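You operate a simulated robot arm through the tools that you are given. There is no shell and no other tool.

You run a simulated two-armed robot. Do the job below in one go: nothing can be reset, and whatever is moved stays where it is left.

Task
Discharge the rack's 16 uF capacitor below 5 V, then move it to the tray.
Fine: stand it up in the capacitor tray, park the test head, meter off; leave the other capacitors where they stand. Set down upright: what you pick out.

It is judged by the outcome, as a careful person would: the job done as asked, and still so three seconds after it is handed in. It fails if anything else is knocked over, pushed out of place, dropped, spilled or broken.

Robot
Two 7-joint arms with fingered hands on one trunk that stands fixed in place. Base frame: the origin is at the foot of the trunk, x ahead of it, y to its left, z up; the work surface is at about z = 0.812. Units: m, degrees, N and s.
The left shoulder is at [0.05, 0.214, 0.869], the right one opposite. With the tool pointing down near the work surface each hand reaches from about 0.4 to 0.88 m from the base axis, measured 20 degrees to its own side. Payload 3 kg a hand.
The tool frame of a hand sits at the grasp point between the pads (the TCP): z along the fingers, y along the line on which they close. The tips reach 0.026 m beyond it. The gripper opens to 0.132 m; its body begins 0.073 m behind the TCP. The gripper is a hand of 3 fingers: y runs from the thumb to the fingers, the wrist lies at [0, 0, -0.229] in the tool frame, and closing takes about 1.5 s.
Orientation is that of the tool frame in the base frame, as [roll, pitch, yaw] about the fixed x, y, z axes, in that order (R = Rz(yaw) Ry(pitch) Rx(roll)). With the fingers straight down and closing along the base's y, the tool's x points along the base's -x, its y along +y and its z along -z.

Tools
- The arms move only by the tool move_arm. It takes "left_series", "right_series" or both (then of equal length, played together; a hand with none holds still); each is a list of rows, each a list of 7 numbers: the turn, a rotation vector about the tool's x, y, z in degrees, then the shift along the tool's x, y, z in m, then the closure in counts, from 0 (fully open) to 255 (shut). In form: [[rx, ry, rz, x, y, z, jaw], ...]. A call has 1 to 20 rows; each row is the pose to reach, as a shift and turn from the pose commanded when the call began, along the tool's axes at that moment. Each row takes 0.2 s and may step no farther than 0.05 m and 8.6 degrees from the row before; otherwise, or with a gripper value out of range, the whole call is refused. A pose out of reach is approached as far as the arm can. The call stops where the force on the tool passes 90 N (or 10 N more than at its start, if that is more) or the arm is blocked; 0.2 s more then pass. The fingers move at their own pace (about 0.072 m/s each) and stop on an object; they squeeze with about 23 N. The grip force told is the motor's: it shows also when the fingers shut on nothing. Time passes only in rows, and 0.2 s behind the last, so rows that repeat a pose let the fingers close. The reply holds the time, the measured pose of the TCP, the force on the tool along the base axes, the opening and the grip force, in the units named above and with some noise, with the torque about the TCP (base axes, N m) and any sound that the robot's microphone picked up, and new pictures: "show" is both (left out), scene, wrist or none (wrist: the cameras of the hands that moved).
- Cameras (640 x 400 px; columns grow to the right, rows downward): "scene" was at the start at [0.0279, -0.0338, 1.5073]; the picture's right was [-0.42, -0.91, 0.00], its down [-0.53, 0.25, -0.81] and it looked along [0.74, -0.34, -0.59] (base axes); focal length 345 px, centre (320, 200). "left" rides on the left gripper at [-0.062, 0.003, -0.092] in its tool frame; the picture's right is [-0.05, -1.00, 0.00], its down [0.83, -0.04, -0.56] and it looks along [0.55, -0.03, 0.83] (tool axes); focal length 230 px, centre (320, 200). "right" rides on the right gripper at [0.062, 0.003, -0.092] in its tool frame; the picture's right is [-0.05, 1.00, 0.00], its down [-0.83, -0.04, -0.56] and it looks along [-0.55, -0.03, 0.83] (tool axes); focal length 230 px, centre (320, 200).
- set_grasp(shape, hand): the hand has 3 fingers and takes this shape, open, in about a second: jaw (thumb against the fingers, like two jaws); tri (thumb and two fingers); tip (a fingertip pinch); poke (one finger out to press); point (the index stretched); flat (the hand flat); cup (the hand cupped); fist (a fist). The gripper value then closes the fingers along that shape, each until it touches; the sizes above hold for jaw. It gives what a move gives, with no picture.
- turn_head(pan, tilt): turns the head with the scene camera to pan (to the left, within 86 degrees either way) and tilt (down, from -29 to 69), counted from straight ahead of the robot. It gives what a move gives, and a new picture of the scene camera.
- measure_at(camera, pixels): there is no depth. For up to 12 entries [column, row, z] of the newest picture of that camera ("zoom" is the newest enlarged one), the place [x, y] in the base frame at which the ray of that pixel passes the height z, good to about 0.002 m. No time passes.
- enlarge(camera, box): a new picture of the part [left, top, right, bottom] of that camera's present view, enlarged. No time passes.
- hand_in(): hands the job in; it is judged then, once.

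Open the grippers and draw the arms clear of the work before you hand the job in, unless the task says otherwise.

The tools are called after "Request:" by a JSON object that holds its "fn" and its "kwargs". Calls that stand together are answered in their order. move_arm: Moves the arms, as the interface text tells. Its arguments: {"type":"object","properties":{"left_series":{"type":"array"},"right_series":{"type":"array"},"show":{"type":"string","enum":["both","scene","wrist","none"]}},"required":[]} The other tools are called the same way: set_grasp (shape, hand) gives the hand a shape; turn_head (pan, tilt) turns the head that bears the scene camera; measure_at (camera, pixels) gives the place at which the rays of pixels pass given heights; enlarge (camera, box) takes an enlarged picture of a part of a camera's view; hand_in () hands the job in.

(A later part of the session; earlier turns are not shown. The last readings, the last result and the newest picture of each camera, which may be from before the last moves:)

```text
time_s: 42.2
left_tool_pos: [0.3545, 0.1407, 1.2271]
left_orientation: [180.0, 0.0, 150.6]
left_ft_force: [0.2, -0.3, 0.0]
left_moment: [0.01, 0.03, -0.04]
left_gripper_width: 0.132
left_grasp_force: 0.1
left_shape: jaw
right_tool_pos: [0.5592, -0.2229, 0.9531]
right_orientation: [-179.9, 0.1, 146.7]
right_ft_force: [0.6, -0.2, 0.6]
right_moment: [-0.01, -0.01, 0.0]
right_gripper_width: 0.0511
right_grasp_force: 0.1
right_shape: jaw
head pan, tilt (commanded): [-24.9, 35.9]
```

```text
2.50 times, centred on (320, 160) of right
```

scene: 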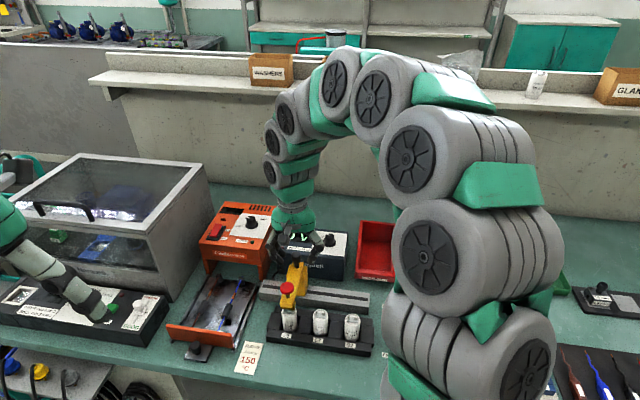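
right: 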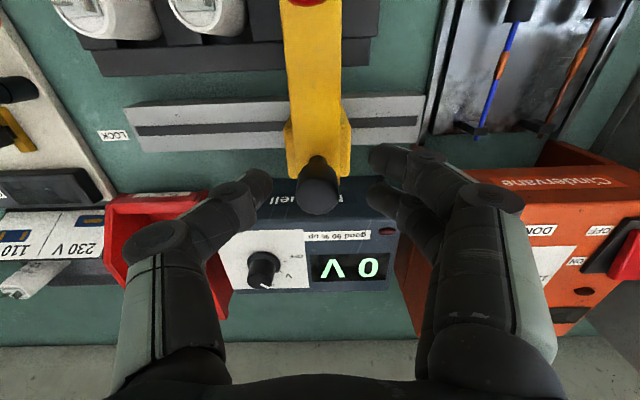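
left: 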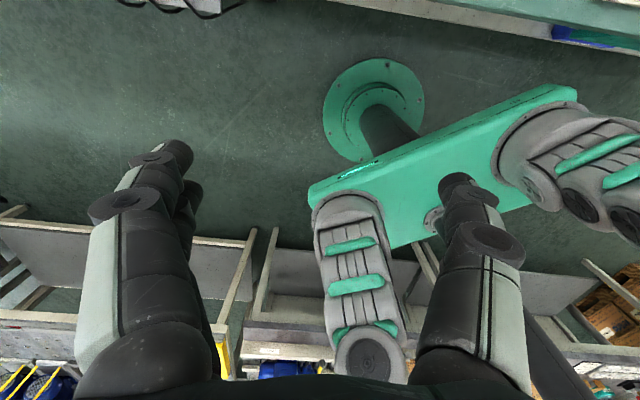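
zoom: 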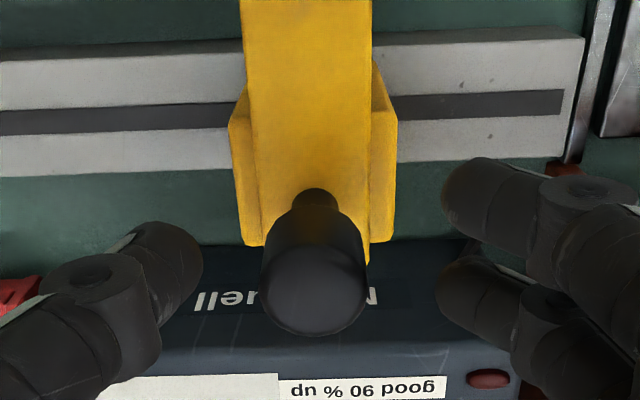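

Knob is between the fingers. I close on it before sliding back.

Request:
{"fn": "move_arm", "kwargs": {"right_series": [[0, 0, 0, 0, 0, 0, 180], [0, 0, 0, 0, 0, 0, 205], [0, 0, 0, 0, 0, 0, 225], [0, 0, 0, 0, 0, 0, 235], [0, 0, 0, 0, 0, 0, 235], [0, 0, 0, 0, 0, 0, 235]], "show": "none"}}

Request:
{"fn": "move_arm", "kwargs": {"right_series": [[0, 0, 0, -0.0001, 0.006, 0, 235], [0, 0, 0, -0.0002, 0.012, 0, 235], [0, 0, 0, -0.0003, 0.018, 0, 235], [0, 0, 0, -0.0004, 0.024, 0, 235], [0, 0, 0, -0.0005, 0.03, 0, 235], [0, 0, 0, -0.0006, 0.036, 0, 235], [0, 0, 0, -0.0007, 0.042, 0, 235], [0, 0, 0, -0.0008, 0.048, 0, 235], [0, 0, 0, -0.0009, 0.054, 0, 235], [0, 0, 0, -0.001, 0.06, 0, 235], [0, 0, 0, -0.0011, 0.065, 0, 235], [0, 0, 0, -0.0011, 0.065, 0, 235]], "show": "both"}}

Request:
{"fn": "enlarge", "kwargs": {"camera": "scene", "box": [225, 220, 345, 340]}}

```text
time_s: 43.6
left_tool_pos: [0.3545, 0.1395, 1.2253]
left_orientation: [180.0, 0.1, 150.6]
left_ft_force: [0.0, -0.6, 0.1]
left_moment: [-0.02, 0.02, -0.03]
left_gripper_width: 0.1319
left_grasp_force: 0.0
left_shape: jaw
right_tool_pos: [0.5601, -0.2222, 0.9534]
right_orientation: [-179.9, -0.1, 146.5]
right_ft_force: [-0.7, -2.3, -4.6]
right_moment: [-0.04, 0.01, 0.04]
right_gripper_width: 0.0109
right_grasp_force: 23.4
right_shape: jaw
head pan, tilt (commanded): [-24.9, 35.9]
```

```text
time_s: 46.2
left_tool_pos: [0.3555, 0.141, 1.2269]
left_orientation: [-180.0, 0.0, 150.6]
left_ft_force: [0.6, 0.0, -0.5]
left_moment: [0.01, -0.02, -0.03]
left_gripper_width: 0.132
left_grasp_force: 0.1
left_shape: jaw
right_tool_pos: [0.5975, -0.168, 0.9532]
right_orientation: [180.0, 0.1, 146.6]
right_ft_force: [3.6, -0.3, -8.6]
right_moment: [-0.03, -0.08, 0.02]
right_gripper_width: 0.0104
right_grasp_force: 22.7
right_shape: jaw
head pan, tilt (commanded): [-24.9, 35.9]
```

scene: 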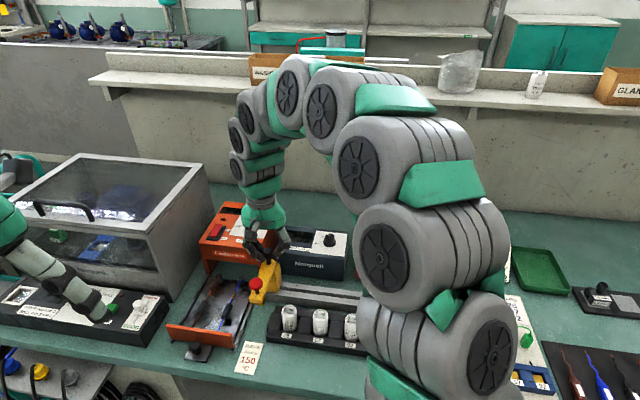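
right: 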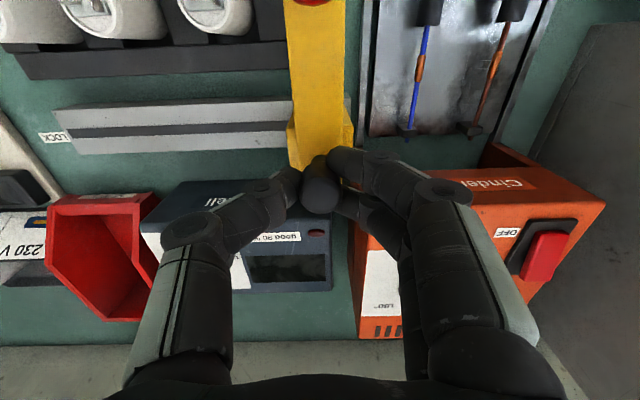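

```text
3.33 times, centred on (285, 280) of scene
```

zoom: 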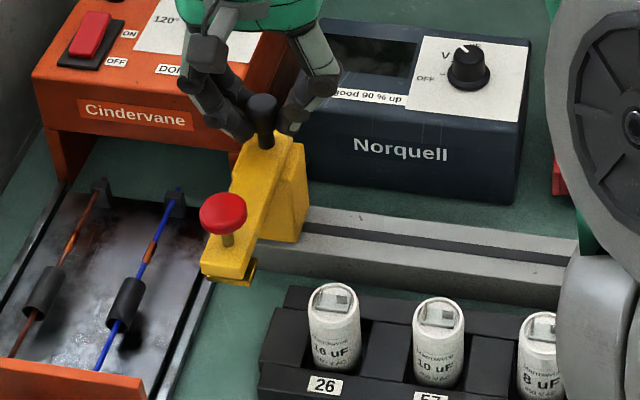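

The head is nearly back. I slide the last ~6 mm to the original parked position while checking force.

Request:
{"fn": "move_arm", "kwargs": {"right_series": [[0, 0, 0, 0, 0.002, 0, 235], [0, 0, 0, 0, 0.004, 0, 235], [0, 0, 0, 0, 0.0055, 0, 235], [0, 0, 0, 0, 0.0055, 0, 235]], "show": "none"}}

Request:
{"fn": "enlarge", "kwargs": {"camera": "scene", "box": [235, 245, 285, 310]}}

```text
time_s: 47.2
left_tool_pos: [0.3546, 0.141, 1.2273]
left_orientation: [-180.0, 0.1, 150.5]
left_ft_force: [0.2, 0.1, 0.2]
left_moment: [-0.03, 0.0, -0.03]
left_gripper_width: 0.1319
left_grasp_force: 0.1
left_shape: jaw
right_tool_pos: [0.5997, -0.1646, 0.9548]
right_orientation: [180.0, 0.0, 146.5]
right_ft_force: [0.1, -11.0, -9.6]
right_moment: [-0.23, -0.02, 0.02]
right_gripper_width: 0.01
right_grasp_force: 23.0
right_shape: jaw
head pan, tilt (commanded): [-24.9, 35.9]
```

```text
6.15 times, centred on (260, 278) of scene
```

zoom: 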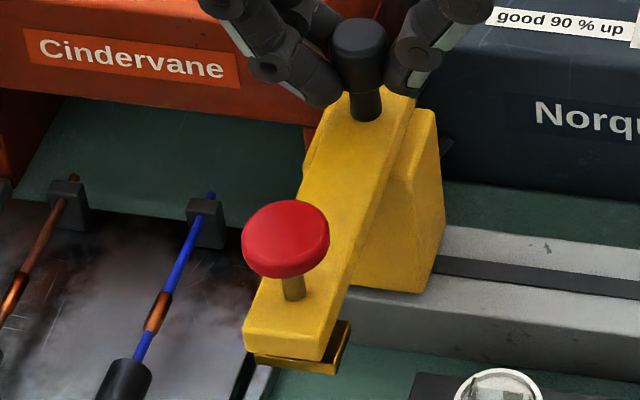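

Head is back at its original pixel position and at the stop (−11 N). I relieve slightly, release the knob, and rise.

Request:
{"fn": "move_arm", "kwargs": {"right_series": [[0, 0, 0, -0.0003, -0.0004, 0, 235], [0, 0, 0, -0.0003, -0.0004, 0, 235], [0, 0, 0, -0.0003, -0.0004, 0, 215], [0, 0, 0, -0.0003, -0.0004, 0, 195], [0, 0, 0, -0.0003, -0.0004, 0, 175], [0, 0, 0, -0.0003, -0.0004, 0, 160], [0, 0, 0, -0.0003, -0.0004, 0, 155], [0, 0, 0, -0.0003, -0.0004, -0.03, 155], [0, 0, 0, -0.0003, -0.0004, -0.06, 155], [0, 0, 0, -0.0003, -0.0004, -0.095, 155], [0, 0, 0, -0.0003, -0.0004, -0.095, 155]], "show": "none"}}

Request:
{"fn": "enlarge", "kwargs": {"camera": "scene", "box": [235, 245, 285, 310]}}

```text
time_s: 49.6
left_tool_pos: [0.3547, 0.1411, 1.2264]
left_orientation: [180.0, 0.0, 150.7]
left_ft_force: [0.9, 0.4, -0.3]
left_moment: [0.02, 0.05, 0.0]
left_gripper_width: 0.1316
left_grasp_force: 0.0
left_shape: jaw
right_tool_pos: [0.6009, -0.1662, 1.0499]
right_orientation: [179.9, 0.1, 146.7]
right_ft_force: [-0.2, -0.2, 0.2]
right_moment: [-0.02, 0.02, 0.01]
right_gripper_width: 0.0516
right_grasp_force: 0.1
right_shape: jaw
head pan, tilt (commanded): [-24.9, 35.9]
```

```text
6.15 times, centred on (260, 278) of scene
```

zoom: 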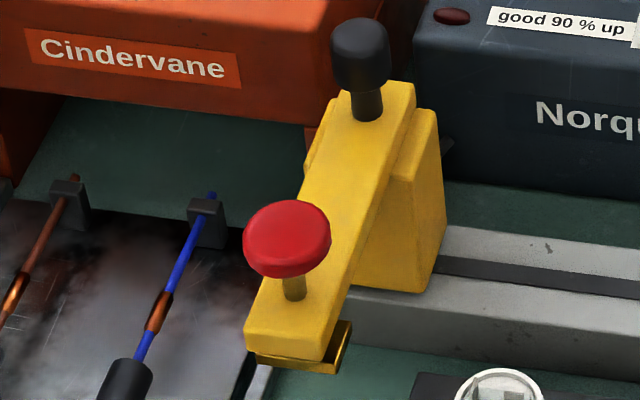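

The test head looks identical to its initial parked state. Now I move to above the meter dial with yaw ≈105 so I can turn it −45° to OFF.

Request:
{"fn": "move_arm", "kwargs": {"right_series": [[0, 0, 6, -0.017, -0.0189, 0, 150], [0, 0, 12, -0.034, -0.0378, 0, 150], [0, 0, 18, -0.051, -0.0567, 0, 150], [0, 0, 24, -0.068, -0.0756, 0, 150], [0, 0, 30, -0.085, -0.0945, 0, 150], [0, 0, 36, -0.102, -0.1134, 0, 150], [0, 0, 41.6, -0.1186, -0.132, 0.007, 150], [0, 0, 41.6, -0.1186, -0.132, 0.007, 150]], "show": "both"}}

Request:
{"fn": "enlarge", "kwargs": {"camera": "right", "box": [285, 80, 365, 160]}}

```text
time_s: 51.4
left_tool_pos: [0.3548, 0.1405, 1.2273]
left_orientation: [180.0, 0.0, 150.6]
left_ft_force: [0.2, -0.1, -0.3]
left_moment: [-0.01, 0.01, 0.03]
left_gripper_width: 0.1317
left_grasp_force: 0.1
left_shape: jaw
right_tool_pos: [0.6277, -0.3402, 1.0422]
right_orientation: [180.0, 0.0, 104.9]
right_ft_force: [-0.5, 0.0, 1.1]
right_moment: [-0.01, -0.01, -0.02]
right_gripper_width: 0.0539
right_grasp_force: 0.0
right_shape: jaw
head pan, tilt (commanded): [-24.9, 35.9]
```

scene: 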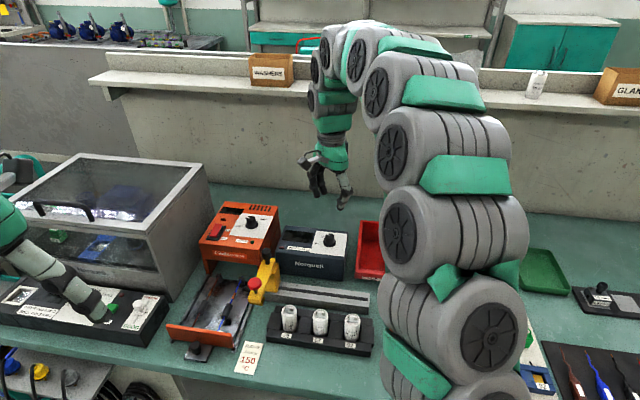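
right: 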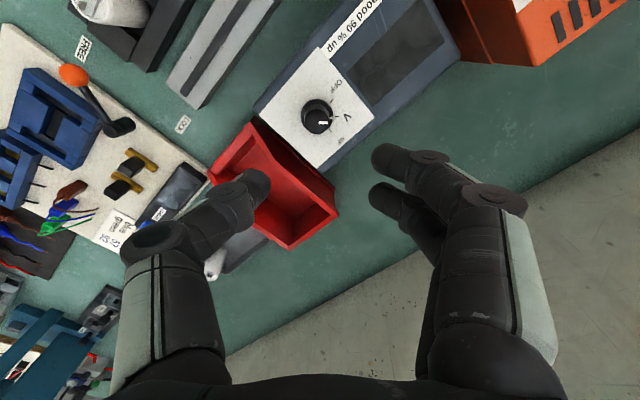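

```text
5.00 times, centred on (325, 120) of right
```

zoom: 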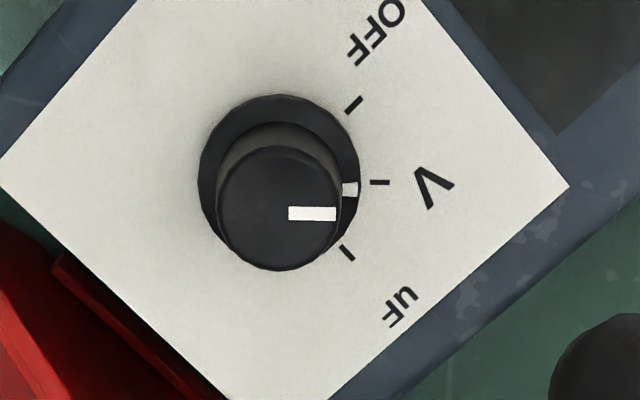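

Dial points at V. I descend and grip it.

Request:
{"fn": "move_arm", "kwargs": {"right_series": [[0, 0, 0, 0, 0, 0.03, 150], [0, 0, 0, 0, 0, 0.07, 150], [0, 0, 0, 0, 0, 0.1, 150], [0, 0, 0, 0, 0, 0.12, 150], [0, 0, 0, 0, 0, 0.128, 150], [0, 0, 0, 0, 0, 0.128, 150], [0, 0, 0, 0, 0, 0.128, 190], [0, 0, 0, 0, 0, 0.128, 220], [0, 0, 0, 0, 0, 0.128, 230], [0, 0, 0, 0, 0, 0.128, 230], [0, 0, 0, 0, 0, 0.128, 230]], "show": "none"}}

Request:
{"fn": "move_arm", "kwargs": {"right_series": [[0, 0, -6, 0, 0, 0, 230], [0, 0, -12, 0, 0, 0, 230], [0, 0, -18, 0, 0, 0, 230], [0, 0, -24, 0, 0, 0, 230], [0, 0, -30, 0, 0, 0, 230], [0, 0, -36, 0, 0, 0, 230], [0, 0, -42, 0, 0, 0, 230], [0, 0, -46, 0, 0, 0, 230], [0, 0, -46, 0, 0, 0, 230]], "show": "wrist"}}

```text
time_s: 53.8
left_tool_pos: [0.3536, 0.1407, 1.2261]
left_orientation: [180.0, 0.1, 150.5]
left_ft_force: [0.9, 0.1, 0.7]
left_moment: [0.0, 0.01, 0.03]
left_gripper_width: 0.1319
left_grasp_force: 0.0
left_shape: jaw
right_tool_pos: [0.6267, -0.3408, 0.9141]
right_orientation: [180.0, 0.0, 104.8]
right_ft_force: [-2.1, -2.6, -4.7]
right_moment: [-0.03, 0.08, 0.04]
right_gripper_width: 0.015
right_grasp_force: 23.2
right_shape: jaw
head pan, tilt (commanded): [-24.9, 35.9]
```

```text
time_s: 55.8
left_tool_pos: [0.3551, 0.1404, 1.2261]
left_orientation: [180.0, 0.0, 150.6]
left_ft_force: [-0.6, 0.1, -1.0]
left_moment: [-0.04, -0.01, -0.01]
left_gripper_width: 0.1319
left_grasp_force: 0.0
left_shape: jaw
right_tool_pos: [0.6259, -0.3402, 0.913]
right_orientation: [-179.9, 0.1, 151.0]
right_ft_force: [10.6, -5.1, -6.7]
right_moment: [-0.03, -0.19, -0.01]
right_gripper_width: 0.0148
right_grasp_force: 23.1
right_shape: jaw
head pan, tilt (commanded): [-24.9, 35.9]
```

right: 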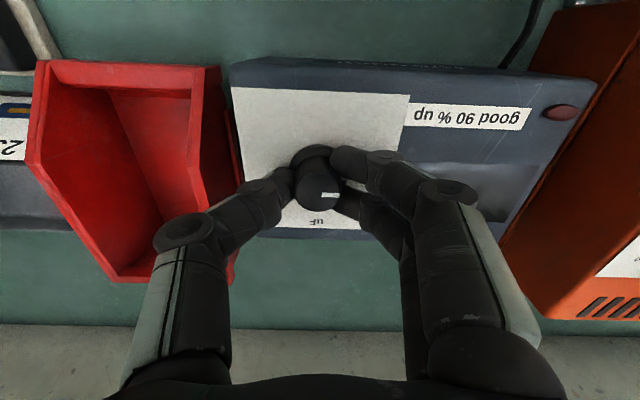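

Turned 46° back; pointer horizontal as in the original OFF view. I relieve the ~12 N along tool −x and check.

Request:
{"fn": "move_arm", "kwargs": {"right_series": [[0, 0, 0, -0.0006, 0, 0, 230], [0, 0, 0, -0.001, 0, 0, 230], [0, 0, 0, -0.001, 0, 0, 230]], "show": "none"}}

```text
time_s: 56.6
left_tool_pos: [0.3554, 0.1412, 1.2254]
left_orientation: [179.9, 0.0, 150.6]
left_ft_force: [0.6, -0.4, -0.3]
left_moment: [0.0, 0.0, -0.01]
left_gripper_width: 0.1319
left_grasp_force: 0.2
left_shape: jaw
right_tool_pos: [0.6257, -0.3412, 0.9137]
right_orientation: [-180.0, -0.1, 150.9]
right_ft_force: [-2.3, 2.3, 1.0]
right_moment: [0.08, 0.02, 0.01]
right_gripper_width: 0.0149
right_grasp_force: 23.3
right_shape: jaw
head pan, tilt (commanded): [-24.9, 35.9]
```

Force is now near zero. I release slowly and lift to inspect the dial.

Request:
{"fn": "move_arm", "kwargs": {"right_series": [[0, 0, 0, 0, 0, 0, 210], [0, 0, 0, 0, 0, 0, 190], [0, 0, 0, 0, 0, 0, 170], [0, 0, 0, 0, 0, 0, 150], [0, 0, 0, 0, 0, 0, 150], [0, 0, 0, 0, 0, -0.02, 150], [0, 0, 0, 0, 0, -0.05, 150], [0, 0, 0, 0, 0, -0.08, 150], [0, 0, 0, 0, 0, -0.11, 150], [0, 0, 0, 0, 0, -0.14, 150], [0, 0, 0, 0, 0, -0.14, 150]], "show": "wrist"}}

Request:
{"fn": "enlarge", "kwargs": {"camera": "right", "box": [280, 70, 360, 150]}}

Request:
{"fn": "enlarge", "kwargs": {"camera": "scene", "box": [270, 220, 360, 280]}}

```text
time_s: 59.0
left_tool_pos: [0.3548, 0.1404, 1.2275]
left_orientation: [-180.0, 0.0, 150.6]
left_ft_force: [0.1, 0.0, -0.1]
left_moment: [-0.02, 0.03, 0.02]
left_gripper_width: 0.1321
left_grasp_force: 0.0
left_shape: jaw
right_tool_pos: [0.6265, -0.3397, 1.0537]
right_orientation: [-180.0, 0.0, 151.0]
right_ft_force: [0.0, 0.6, 0.2]
right_moment: [0.03, 0.0, -0.05]
right_gripper_width: 0.0536
right_grasp_force: 0.0
right_shape: jaw
head pan, tilt (commanded): [-24.9, 35.9]
```

right: 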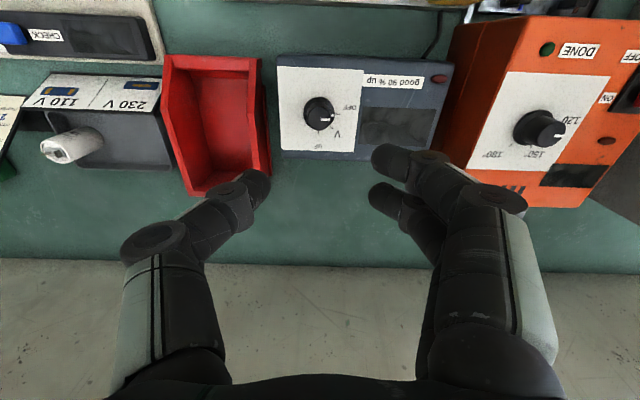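

```text
5.00 times, centred on (320, 110) of right
```

zoom: 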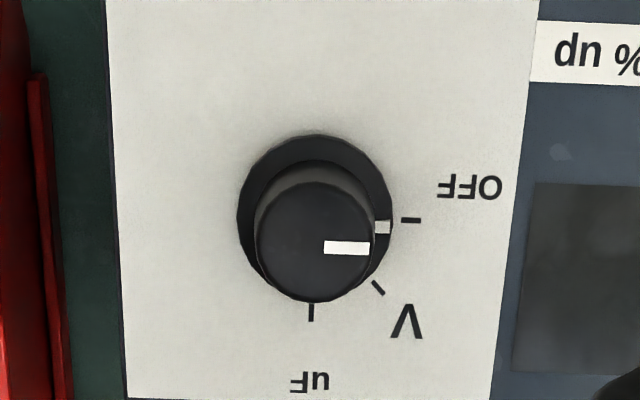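

```text
6.67 times, centred on (315, 250) of scene
```

zoom: 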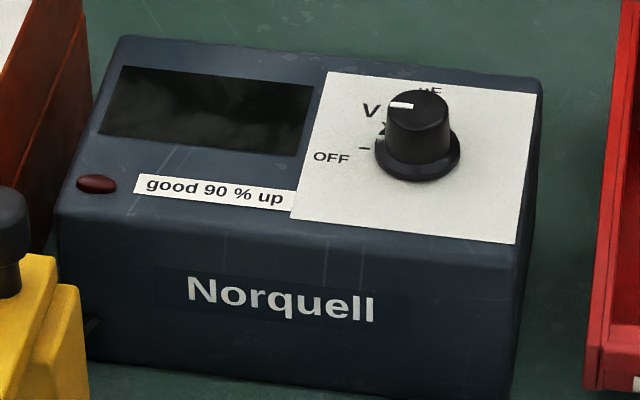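

Dial is back on OFF and the meter is dark. Next I move the right hand above cap 26 with yaw ≈ 104 to inspect the pick-up clearances.

Request:
{"fn": "move_arm", "kwargs": {"right_series": [[0, 0, 7, 0.0294, 0.0114, 0, 130], [0, 0, 14, 0.0588, 0.0227, 0, 110], [0, 0, 21, 0.0882, 0.0341, 0, 100], [0, 0, 28, 0.1175, 0.0455, 0, 100], [0, 0, 35, 0.1469, 0.0569, 0, 100], [0, 0, 42, 0.1763, 0.0682, 0, 100], [0, 0, 47, 0.2057, 0.0796, 0, 100], [0, 0, 47, 0.2057, 0.0796, 0, 100]], "show": "both"}}

Request:
{"fn": "enlarge", "kwargs": {"camera": "right", "box": [240, 40, 400, 200]}}

```text
time_s: 60.8
left_tool_pos: [0.3542, 0.1403, 1.2284]
left_orientation: [-180.0, 0.0, 150.7]
left_ft_force: [0.5, 0.6, -0.1]
left_moment: [-0.03, -0.02, -0.02]
left_gripper_width: 0.1321
left_grasp_force: 0.0
left_shape: jaw
right_tool_pos: [0.4855, -0.1723, 1.0545]
right_orientation: [179.9, 0.0, 103.9]
right_ft_force: [-0.3, -0.1, 0.0]
right_moment: [0.01, 0.02, -0.02]
right_gripper_width: 0.0798
right_grasp_force: 0.1
right_shape: jaw
head pan, tilt (commanded): [-24.9, 35.9]
```

scene: 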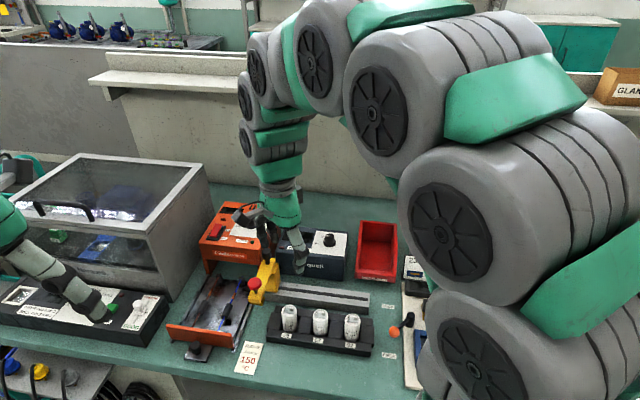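
right: 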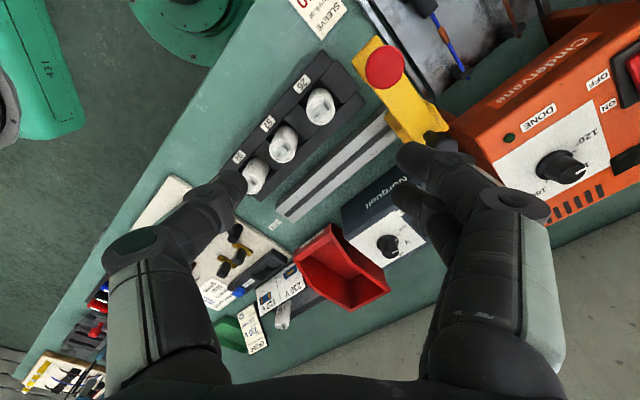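

```text
2.50 times, centred on (320, 120) of right
```

zoom: 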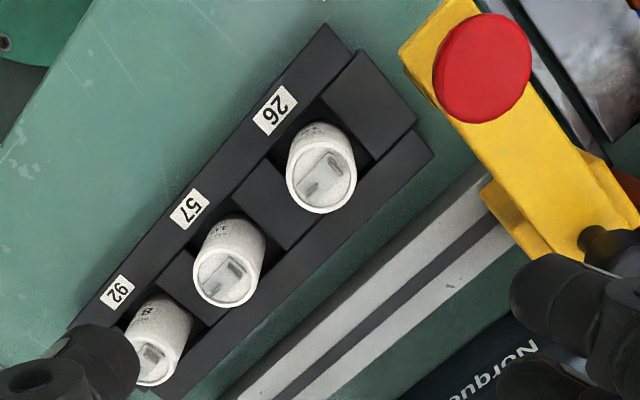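

Clear view of cap 26 in its pocket. I measure the cap's top centre, rim radius, pocket edges, and head position here.

Request:
{"fn": "measure_at", "kwargs": {"camera": "zoom", "pixels": [[321, 180, 0.87], [321, 180, 0.88], [321, 180, 0.86], [287, 180, 0.87], [356, 180, 0.87], [321, 147, 0.87], [321, 214, 0.87], [482, 67, 0.94], [434, 153, 0.84], [325, 25, 0.84], [415, 120, 0.84], [480, 165, 0.85]]}}

Request:
{"fn": "measure_at", "kwargs": {"camera": "scene", "pixels": [[289.3, 310, 0.88], [289.3, 310, 0.87], [289.3, 310, 0.86]]}}

Request:
{"fn": "enlarge", "kwargs": {"camera": "scene", "box": [262, 295, 317, 350]}}

```text
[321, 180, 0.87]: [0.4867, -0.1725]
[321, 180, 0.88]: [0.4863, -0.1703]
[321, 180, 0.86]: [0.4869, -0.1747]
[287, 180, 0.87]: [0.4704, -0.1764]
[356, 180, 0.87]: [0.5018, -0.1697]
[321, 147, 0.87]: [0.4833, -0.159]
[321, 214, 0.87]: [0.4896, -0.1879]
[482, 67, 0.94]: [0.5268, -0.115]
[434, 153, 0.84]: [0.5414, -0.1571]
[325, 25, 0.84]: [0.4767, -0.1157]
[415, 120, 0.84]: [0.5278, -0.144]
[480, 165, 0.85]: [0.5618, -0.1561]
```

```text
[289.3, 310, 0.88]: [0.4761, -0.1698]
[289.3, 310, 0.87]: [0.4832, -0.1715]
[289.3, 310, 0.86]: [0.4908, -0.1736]
```

```text
7.27 times, centred on (290, 322) of scene
```

zoom: 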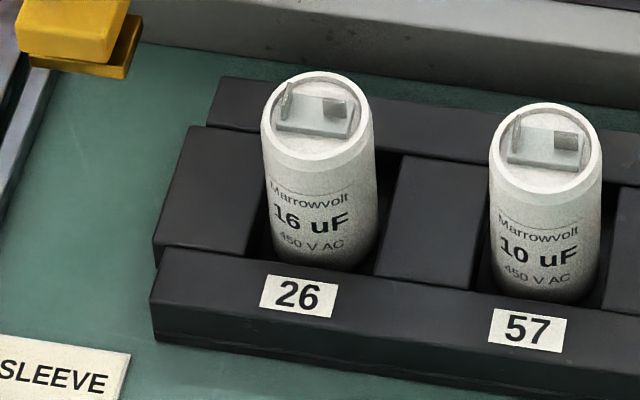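

The cap centre is (0.487,-0.1733), top z≈0.866, diameter ≈0.032. I triangulate the rack separator height from both cameras.

Request:
{"fn": "measure_at", "kwargs": {"camera": "scene", "pixels": [[272.5, 311.8, 0.84], [272.5, 311.8, 0.83], [272.5, 311.8, 0.82], [266.9, 328, 0.83], [275.4, 304.6, 0.83]]}}

Request:
{"fn": "measure_at", "kwargs": {"camera": "right", "pixels": [[358, 88, 0.84], [358, 88, 0.83], [358, 88, 0.82], [335.5, 61, 0.83], [365.6, 101, 0.83]]}}

```text
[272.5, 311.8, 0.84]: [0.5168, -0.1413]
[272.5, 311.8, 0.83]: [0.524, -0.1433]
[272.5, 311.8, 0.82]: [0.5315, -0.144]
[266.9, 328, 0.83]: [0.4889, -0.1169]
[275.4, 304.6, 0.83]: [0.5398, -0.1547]
```

```text
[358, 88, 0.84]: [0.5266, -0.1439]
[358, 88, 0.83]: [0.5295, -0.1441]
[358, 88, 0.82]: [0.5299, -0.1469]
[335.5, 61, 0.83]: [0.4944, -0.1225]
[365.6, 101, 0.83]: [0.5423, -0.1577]
```

Rack top is only ~z 0.825 so the cap stands 40 mm proud. To avoid the parked head I'll grip along the front–back direction (yaw ≈ 56.6) with a 15° lean away from the head. First the yaw turn at safe height.

Request:
{"fn": "move_arm", "kwargs": {"right_series": [[0, 0, 7, 0, 0, 0, 110], [0, 0, 14, 0, 0, 0, 120], [0, 0, 21, 0, 0, 0, 128], [0, 0, 28, 0, 0, 0, 128], [0, 0, 35, 0, 0, 0, 128], [0, 0, 42, 0, 0, 0, 128], [0, 0, 47.3, 0, 0, 0, 128], [0, 0, 47.3, 0, 0, 0, 128]], "show": "both"}}

```text
time_s: 62.6
left_tool_pos: [0.3555, 0.141, 1.2258]
left_orientation: [-180.0, 0.0, 150.6]
left_ft_force: [1.4, -0.8, 1.5]
left_moment: [0.01, -0.02, 0.04]
left_gripper_width: 0.1319
left_grasp_force: 0.0
left_shape: jaw
right_tool_pos: [0.4847, -0.1716, 1.0532]
right_orientation: [-180.0, 0.0, 56.6]
right_ft_force: [1.0, -0.3, -0.9]
right_moment: [0.03, 0.03, 0.02]
right_gripper_width: 0.0664
right_grasp_force: 0.1
right_shape: jaw
head pan, tilt (commanded): [-24.9, 35.9]
```

scene: 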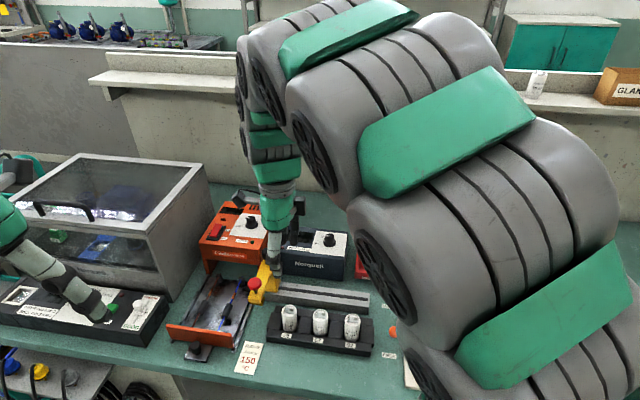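
right: 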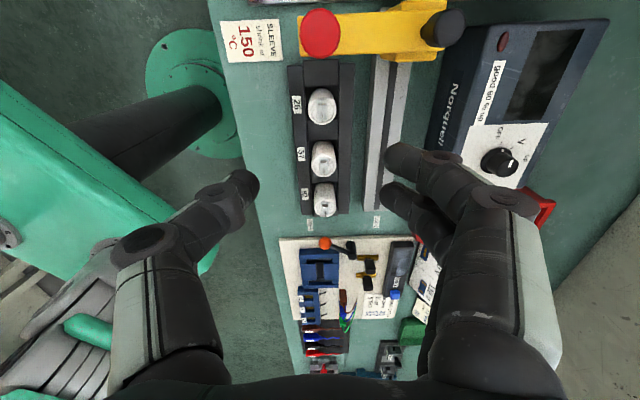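

Reached. In this view the rack runs vertically with cap 26 at (321,106). I measure it here to centre precisely.

Request:
{"fn": "enlarge", "kwargs": {"camera": "right", "box": [280, 60, 370, 150]}}

Request:
{"fn": "measure_at", "kwargs": {"camera": "right", "pixels": [[321, 106, 0.866], [321, 30, 0.94], [335, 106, 0.866], [307, 106, 0.866]]}}

```text
4.44 times, centred on (325, 105) of right
```

zoom: 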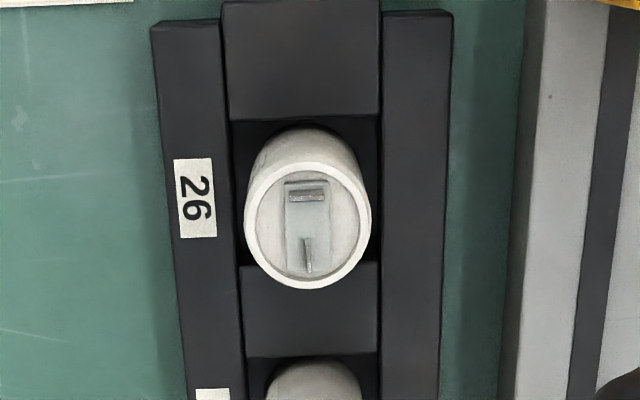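

```text
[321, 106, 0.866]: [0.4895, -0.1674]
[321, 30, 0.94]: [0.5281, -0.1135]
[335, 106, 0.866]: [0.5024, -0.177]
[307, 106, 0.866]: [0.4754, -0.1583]
```

Request:
{"fn": "measure_at", "kwargs": {"camera": "right", "pixels": [[322.1, 110.9, 0.866], [308.3, 110.9, 0.866], [336.2, 110.9, 0.866], [322.1, 110.9, 0.87]]}}

```text
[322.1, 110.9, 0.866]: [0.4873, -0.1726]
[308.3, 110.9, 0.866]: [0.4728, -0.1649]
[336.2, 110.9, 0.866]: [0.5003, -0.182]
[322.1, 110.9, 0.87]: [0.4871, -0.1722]
```

Cap centre is (0.4871,-0.1728). I lean 5° away from the head and descend first to TCP z≈0.93 to check clearance between the camera box and the button.

Request:
{"fn": "move_arm", "kwargs": {"right_series": [[0, 2.5, 0, -0.001, 0.0015, 0.03, 128], [0, 5, 0, -0.001, 0.0015, 0.06, 128], [0, 5, 0, -0.001, 0.0015, 0.09, 128], [0, 5, 0, -0.001, 0.0015, 0.11, 128], [0, 5, 0, -0.001, 0.0015, 0.123, 128], [0, 5, 0, -0.001, 0.0015, 0.123, 128]], "show": "both"}}

Request:
{"fn": "enlarge", "kwargs": {"camera": "scene", "box": [230, 200, 350, 330]}}

Request:
{"fn": "enlarge", "kwargs": {"camera": "right", "box": [220, 40, 420, 220]}}

```text
time_s: 64.0
left_tool_pos: [0.3552, 0.1415, 1.2272]
left_orientation: [180.0, 0.0, 150.6]
left_ft_force: [0.5, -0.8, -0.6]
left_moment: [0.0, -0.01, 0.02]
left_gripper_width: 0.132
left_grasp_force: 0.1
left_shape: jaw
right_tool_pos: [0.4869, -0.1738, 0.931]
right_orientation: [180.0, -5.0, 56.7]
right_ft_force: [0.1, -0.7, 0.3]
right_moment: [0.04, 0.02, -0.02]
right_gripper_width: 0.0662
right_grasp_force: 0.0
right_shape: jaw
head pan, tilt (commanded): [-24.9, 35.9]
```

scene: 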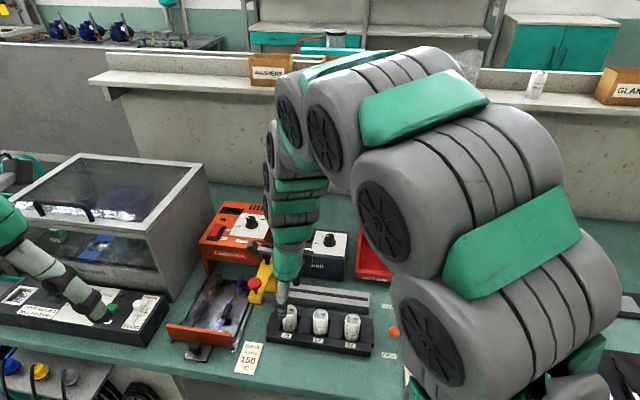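
right: 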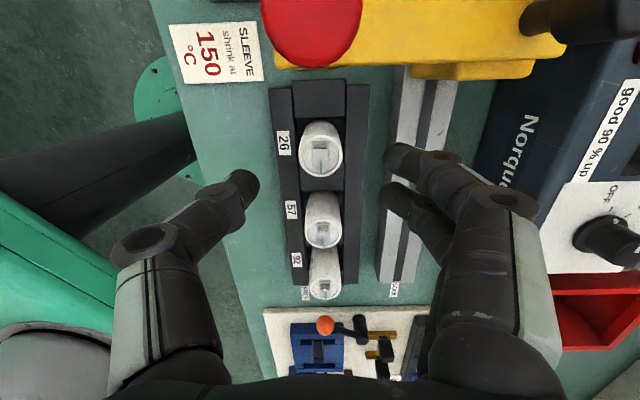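

```text
3.08 times, centred on (290, 265) of scene
```

zoom: 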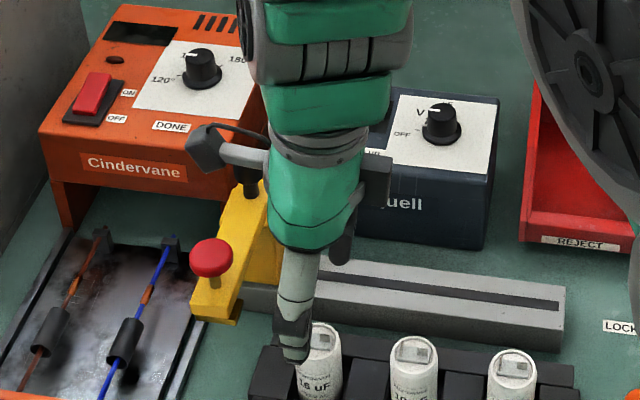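

```text
2.22 times, centred on (320, 130) of right
```

zoom: 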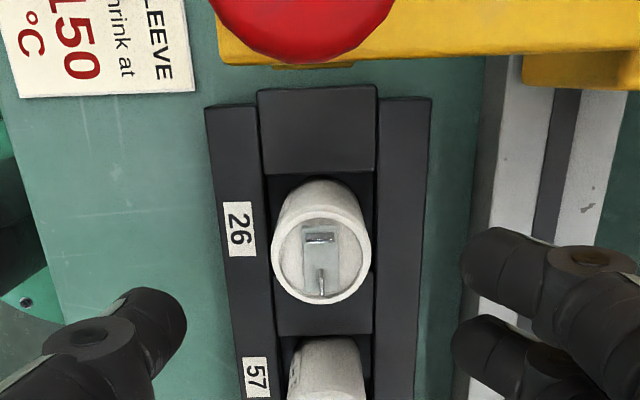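

The camera box should pass ~12 mm above the button at the final height. I verify centring with a measurement from this closer view.

Request:
{"fn": "measure_at", "kwargs": {"camera": "right", "pixels": [[320.5, 155, 0.866], [297.9, 155, 0.866], [342.5, 155, 0.866], [243, 185, 0.907], [395, 160, 0.907], [388, 195, 0.907]]}}

```text
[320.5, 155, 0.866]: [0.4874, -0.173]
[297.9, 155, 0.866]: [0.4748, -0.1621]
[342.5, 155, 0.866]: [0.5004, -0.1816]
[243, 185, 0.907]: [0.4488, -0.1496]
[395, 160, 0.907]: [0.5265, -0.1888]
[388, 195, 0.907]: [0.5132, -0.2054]
```

Centred within 1 mm. I descend straight down to TCP z≈0.872 (compensating the 5° lean), in small steps.

Request:
{"fn": "move_arm", "kwargs": {"right_series": [[0, 0, 0, -0.0013, 0, 0.0149, 128], [0, 0, 0, -0.0026, 0, 0.0299, 128], [0, 0, 0, -0.0035, 0, 0.0398, 128], [0, 0, 0, -0.0041, 0, 0.0468, 128], [0, 0, 0, -0.0047, 0, 0.0538, 128], [0, 0, 0, -0.0051, 0, 0.0588, 128], [0, 0, 0, -0.0051, 0, 0.0588, 128]], "show": "both"}}

Request:
{"fn": "enlarge", "kwargs": {"camera": "scene", "box": [230, 220, 350, 340]}}

Request:
{"fn": "enlarge", "kwargs": {"camera": "right", "box": [220, 40, 420, 260]}}

```text
time_s: 65.6
left_tool_pos: [0.3547, 0.1397, 1.2267]
left_orientation: [179.9, 0.0, 150.6]
left_ft_force: [-0.7, 0.0, 0.1]
left_moment: [0.01, 0.0, -0.01]
left_gripper_width: 0.1316
left_grasp_force: 0.0
left_shape: jaw
right_tool_pos: [0.4858, -0.1732, 0.8711]
right_orientation: [180.0, -5.1, 56.7]
right_ft_force: [-0.8, -0.5, -0.4]
right_moment: [0.02, 0.0, -0.02]
right_gripper_width: 0.0661
right_grasp_force: 0.0
right_shape: jaw
head pan, tilt (commanded): [-24.9, 35.9]
```

scene: 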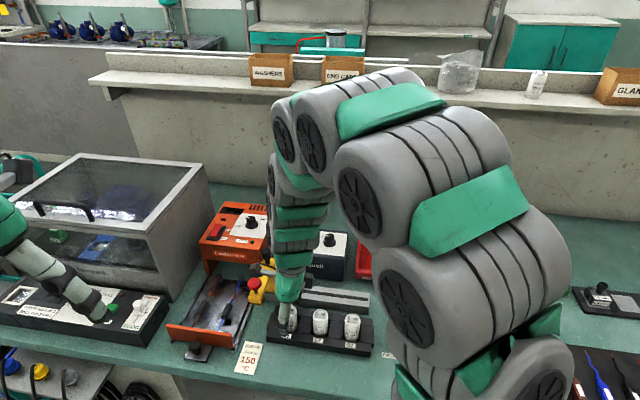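
right: 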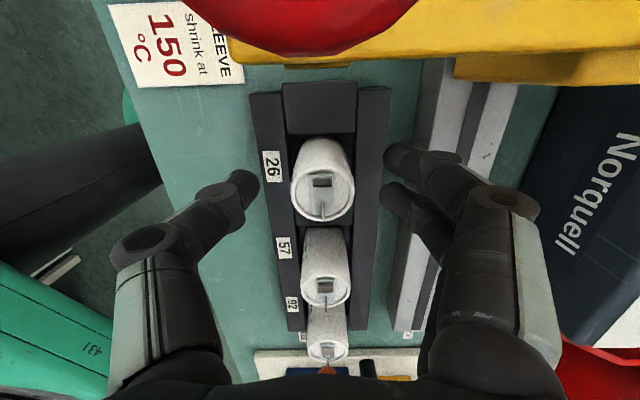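

```text
3.33 times, centred on (290, 280) of scene
```

zoom: 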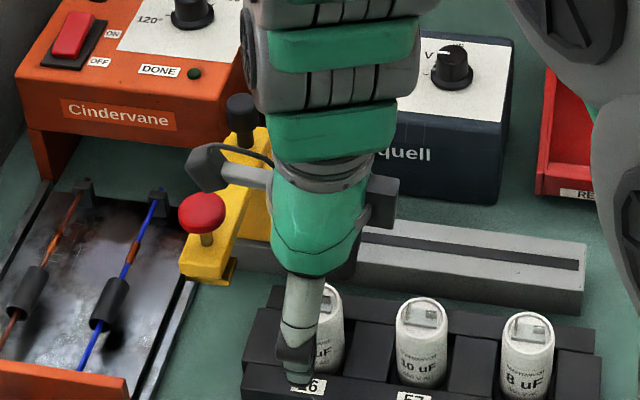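

```text
1.82 times, centred on (320, 150) of right
```

zoom: 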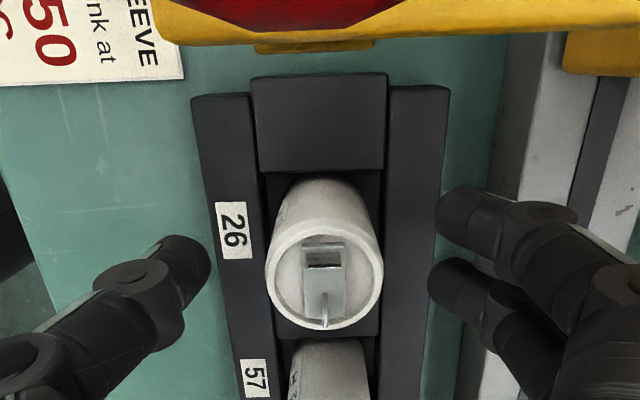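

No contact; the cap sits midway between thumb and fingers. Closing on the cap.

Request:
{"fn": "move_arm", "kwargs": {"right_series": [[0, 0, 0, 0, 0, 0, 150], [0, 0, 0, 0, 0, 0, 170], [0, 0, 0, 0, 0, 0, 190], [0, 0, 0, 0, 0, 0, 210], [0, 0, 0, 0, 0, 0, 225], [0, 0, 0, 0, 0, 0, 225], [0, 0, 0, 0, 0, 0, 225], [0, 0, 0, 0, 0, 0, 225]], "show": "both"}}

Request:
{"fn": "enlarge", "kwargs": {"camera": "right", "box": [220, 80, 420, 280]}}

```text
time_s: 67.4
left_tool_pos: [0.3537, 0.1397, 1.2273]
left_orientation: [180.0, 0.0, 150.6]
left_ft_force: [-0.1, -0.8, 0.3]
left_moment: [-0.04, -0.04, -0.01]
left_gripper_width: 0.1318
left_grasp_force: 0.0
left_shape: jaw
right_tool_pos: [0.4856, -0.1735, 0.8721]
right_orientation: [-180.0, -5.0, 56.7]
right_ft_force: [-1.4, 0.1, 0.0]
right_moment: [0.01, -0.01, 0.02]
right_gripper_width: 0.0249
right_grasp_force: 22.9
right_shape: jaw
head pan, tilt (commanded): [-24.9, 35.9]
```

scene: 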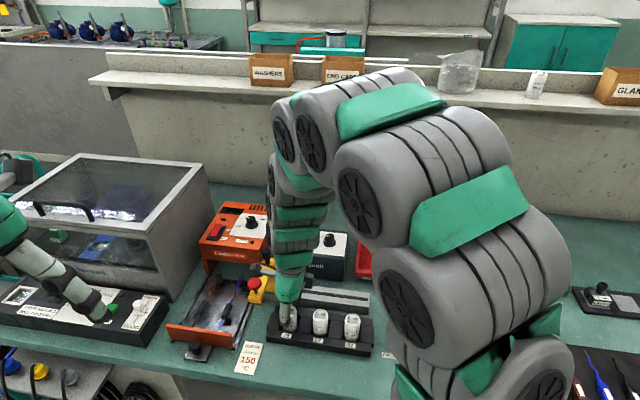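
right: 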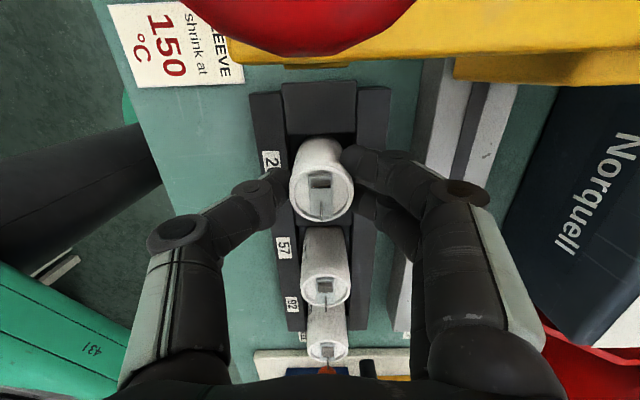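

```text
2.00 times, centred on (320, 180) of right
```

zoom: 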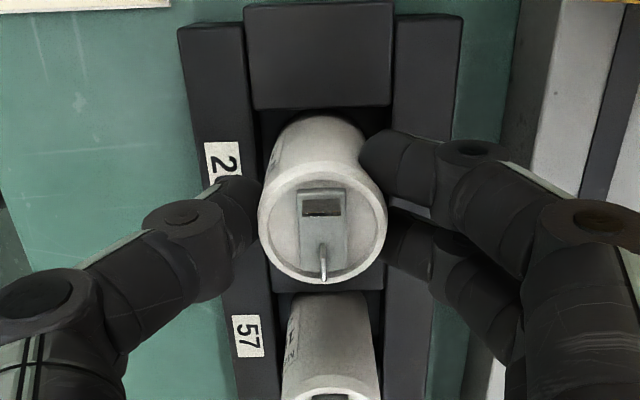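

Gripped at 23 N. I lift straight up 30 mm first and check the hold.

Request:
{"fn": "move_arm", "kwargs": {"right_series": [[0, 0, 0, 0.0004, 0, -0.005, 225], [0, 0, 0, 0.0009, 0, -0.01, 225], [0, 0, 0, 0.0013, 0, -0.015, 225], [0, 0, 0, 0.0017, 0, -0.02, 225], [0, 0, 0, 0.0026, 0, -0.03, 225], [0, 0, 0, 0.0026, 0, -0.03, 225]], "show": "both"}}

Request:
{"fn": "enlarge", "kwargs": {"camera": "scene", "box": [260, 270, 340, 350]}}

Request:
{"fn": "enlarge", "kwargs": {"camera": "right", "box": [220, 80, 420, 280]}}

```text
time_s: 68.8
left_tool_pos: [0.355, 0.1401, 1.2265]
left_orientation: [-180.0, 0.1, 150.6]
left_ft_force: [0.8, 0.4, -0.2]
left_moment: [-0.01, 0.01, 0.01]
left_gripper_width: 0.1318
left_grasp_force: 0.1
left_shape: jaw
right_tool_pos: [0.4862, -0.1727, 0.9024]
right_orientation: [179.9, -5.1, 56.7]
right_ft_force: [0.2, 0.4, 0.0]
right_moment: [0.02, 0.0, 0.03]
right_gripper_width: 0.0246
right_grasp_force: 23.3
right_shape: jaw
head pan, tilt (commanded): [-24.9, 35.9]
```

scene: 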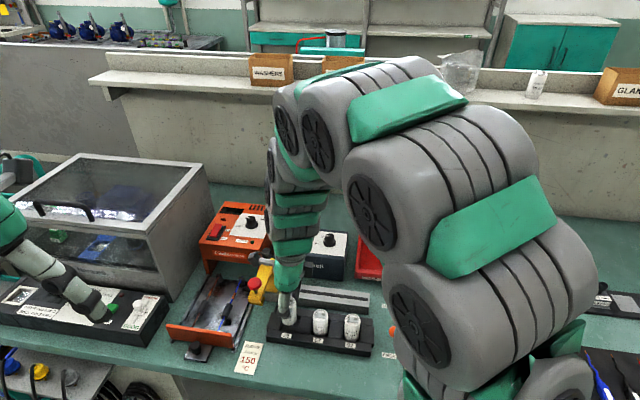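
right: 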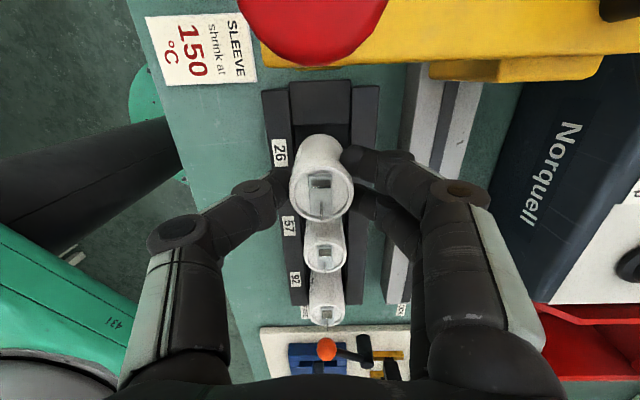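

```text
5.00 times, centred on (300, 310) of scene
```

zoom: 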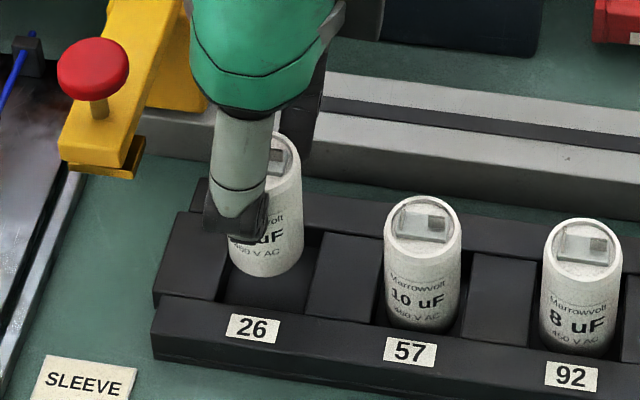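

```text
2.00 times, centred on (320, 180) of right
```

zoom: 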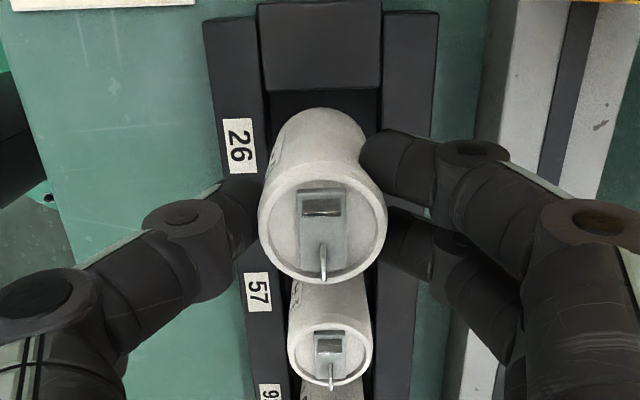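

The cap is lifted cleanly and upright (same look in the wrist view). I raise it a further 0.15 m.

Request:
{"fn": "move_arm", "kwargs": {"right_series": [[0, 0, 0, 0.0017, 0, -0.0199, 225], [0, 0, 0, 0.0035, 0, -0.0398, 225], [0, 0, 0, 0.0057, 0, -0.065, 225], [0, 0, 0, 0.0078, 0, -0.09, 225], [0, 0, 0, 0.01, 0, -0.115, 225], [0, 0, 0, 0.0118, 0, -0.135, 225], [0, 0, 0, 0.0131, 0, -0.1494, 225], [0, 0, 0, 0.0131, 0, -0.1494, 225]], "show": "both"}}

```text
time_s: 70.6
left_tool_pos: [0.3545, 0.1412, 1.2262]
left_orientation: [-180.0, 0.0, 150.6]
left_ft_force: [-0.5, 0.1, 0.3]
left_moment: [0.0, 0.02, 0.0]
left_gripper_width: 0.1319
left_grasp_force: 0.0
left_shape: jaw
right_tool_pos: [0.4851, -0.1708, 1.0514]
right_orientation: [180.0, -4.9, 56.7]
right_ft_force: [-0.3, 0.0, -0.7]
right_moment: [0.0, -0.01, -0.01]
right_gripper_width: 0.0247
right_grasp_force: 23.4
right_shape: jaw
head pan, tilt (commanded): [-24.9, 35.9]
```

scene: 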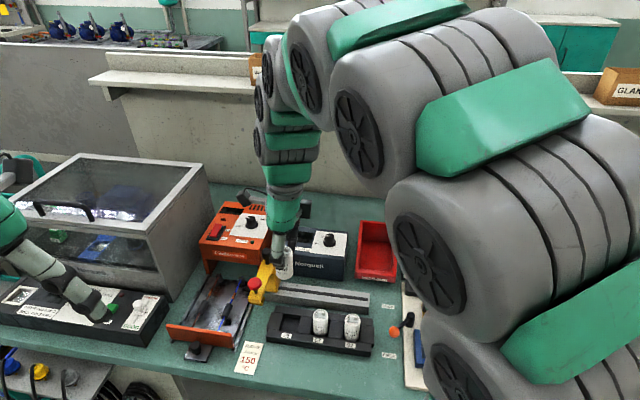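
right: 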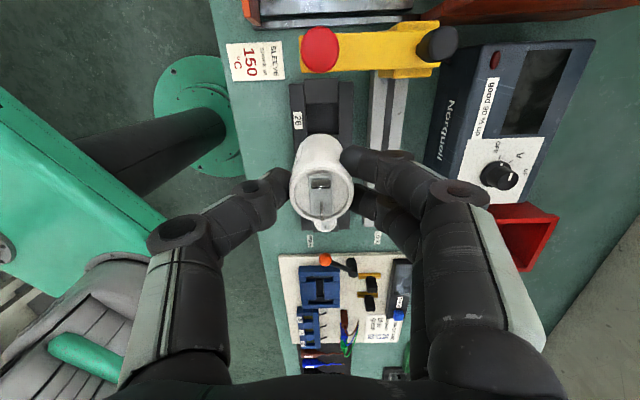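

Cap held firmly at height. I carry it to above the tray (about (0.527,-0.593)), turning yaw to ~118 about the vertical so the cap stays upright.

Request:
{"fn": "move_arm", "kwargs": {"right_series": [[0.38, 0, -4.36, -0.0234, 0.019, -0.0021, 225], [0.76, 0, -8.72, -0.0469, 0.0379, -0.0041, 225], [1.15, 0, -13.09, -0.0703, 0.0569, -0.0062, 225], [1.53, 0, -17.45, -0.0938, 0.0758, -0.0082, 225], [1.91, 0, -21.81, -0.1172, 0.0948, -0.0103, 225], [2.29, 0, -26.17, -0.1407, 0.1137, -0.0123, 225], [2.68, 0, -30.54, -0.1641, 0.1327, -0.0144, 225], [3.06, 0, -34.9, -0.1875, 0.1517, -0.0164, 225], [3.44, 0, -39.26, -0.211, 0.1706, -0.0185, 225], [3.82, 0, -43.62, -0.2344, 0.1896, -0.0205, 225], [4.2, 0, -47.98, -0.2579, 0.2085, -0.0226, 225], [4.59, 0, -52.35, -0.2813, 0.2275, -0.0246, 225], [4.97, 0, -56.71, -0.3048, 0.2464, -0.0267, 225], [5.35, 0, -61.07, -0.3282, 0.2654, -0.0287, 225], [5.35, 0, -61.07, -0.3282, 0.2654, -0.0287, 225]], "show": "both"}}

```text
time_s: 73.8
left_tool_pos: [0.3553, 0.1397, 1.2262]
left_orientation: [179.9, -0.1, 150.6]
left_ft_force: [0.4, -0.2, 0.1]
left_moment: [0.02, 0.01, -0.03]
left_gripper_width: 0.1316
left_grasp_force: 0.0
left_shape: jaw
right_tool_pos: [0.5281, -0.5927, 1.0518]
right_orientation: [180.0, -5.0, 118.1]
right_ft_force: [0.3, 0.0, -1.0]
right_moment: [0.01, 0.02, 0.03]
right_gripper_width: 0.0245
right_grasp_force: 23.2
right_shape: jaw
head pan, tilt (commanded): [-24.9, 35.9]
```

scene: 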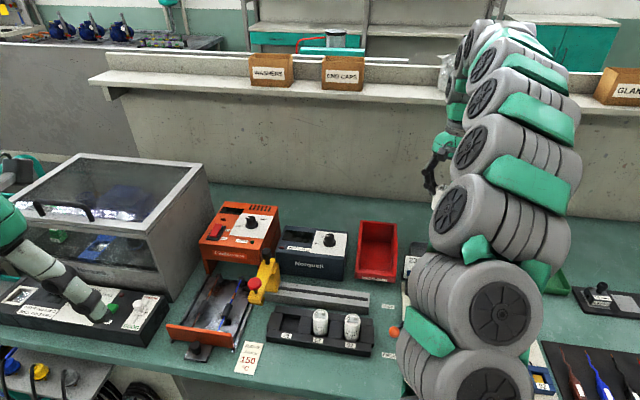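
right: 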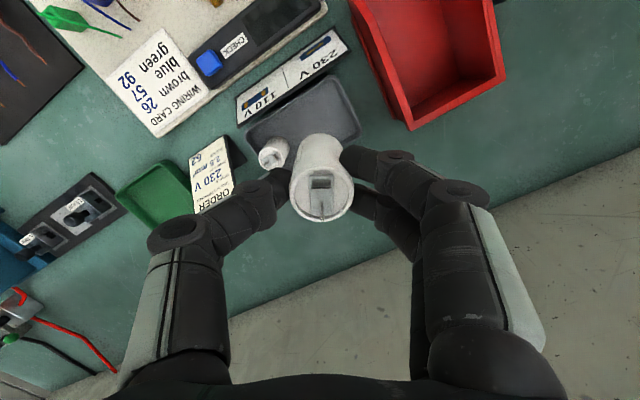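

The tray, sign, and 12 uF cap are visible in the wrist view around (240–360, 30–170). I enlarge and measure the tray's corners and the 12 uF cap.

Request:
{"fn": "enlarge", "kwargs": {"camera": "right", "box": [220, 20, 380, 180]}}

```text
2.50 times, centred on (300, 100) of right
```

zoom: 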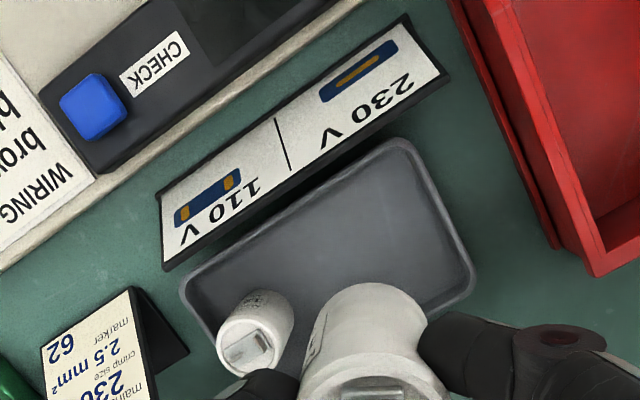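

Request:
{"fn": "measure_at", "kwargs": {"camera": "zoom", "pixels": [[400, 140, 0.83], [472, 272, 0.83], [185, 285, 0.83], [472, 272, 0.84], [472, 272, 0.82], [250, 352, 0.868], [250, 352, 0.86], [165, 265, 0.873], [448, 75, 0.873], [395, 160, 0.815], [455, 270, 0.815], [205, 285, 0.815]]}}

```text
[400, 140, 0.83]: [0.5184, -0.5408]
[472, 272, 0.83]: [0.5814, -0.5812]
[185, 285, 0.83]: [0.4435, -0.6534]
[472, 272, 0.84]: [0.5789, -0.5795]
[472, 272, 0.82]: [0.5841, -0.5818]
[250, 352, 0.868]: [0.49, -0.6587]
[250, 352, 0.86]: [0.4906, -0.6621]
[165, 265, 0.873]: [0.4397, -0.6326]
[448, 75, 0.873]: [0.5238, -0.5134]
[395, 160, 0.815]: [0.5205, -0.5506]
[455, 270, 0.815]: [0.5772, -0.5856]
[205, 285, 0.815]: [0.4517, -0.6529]
```

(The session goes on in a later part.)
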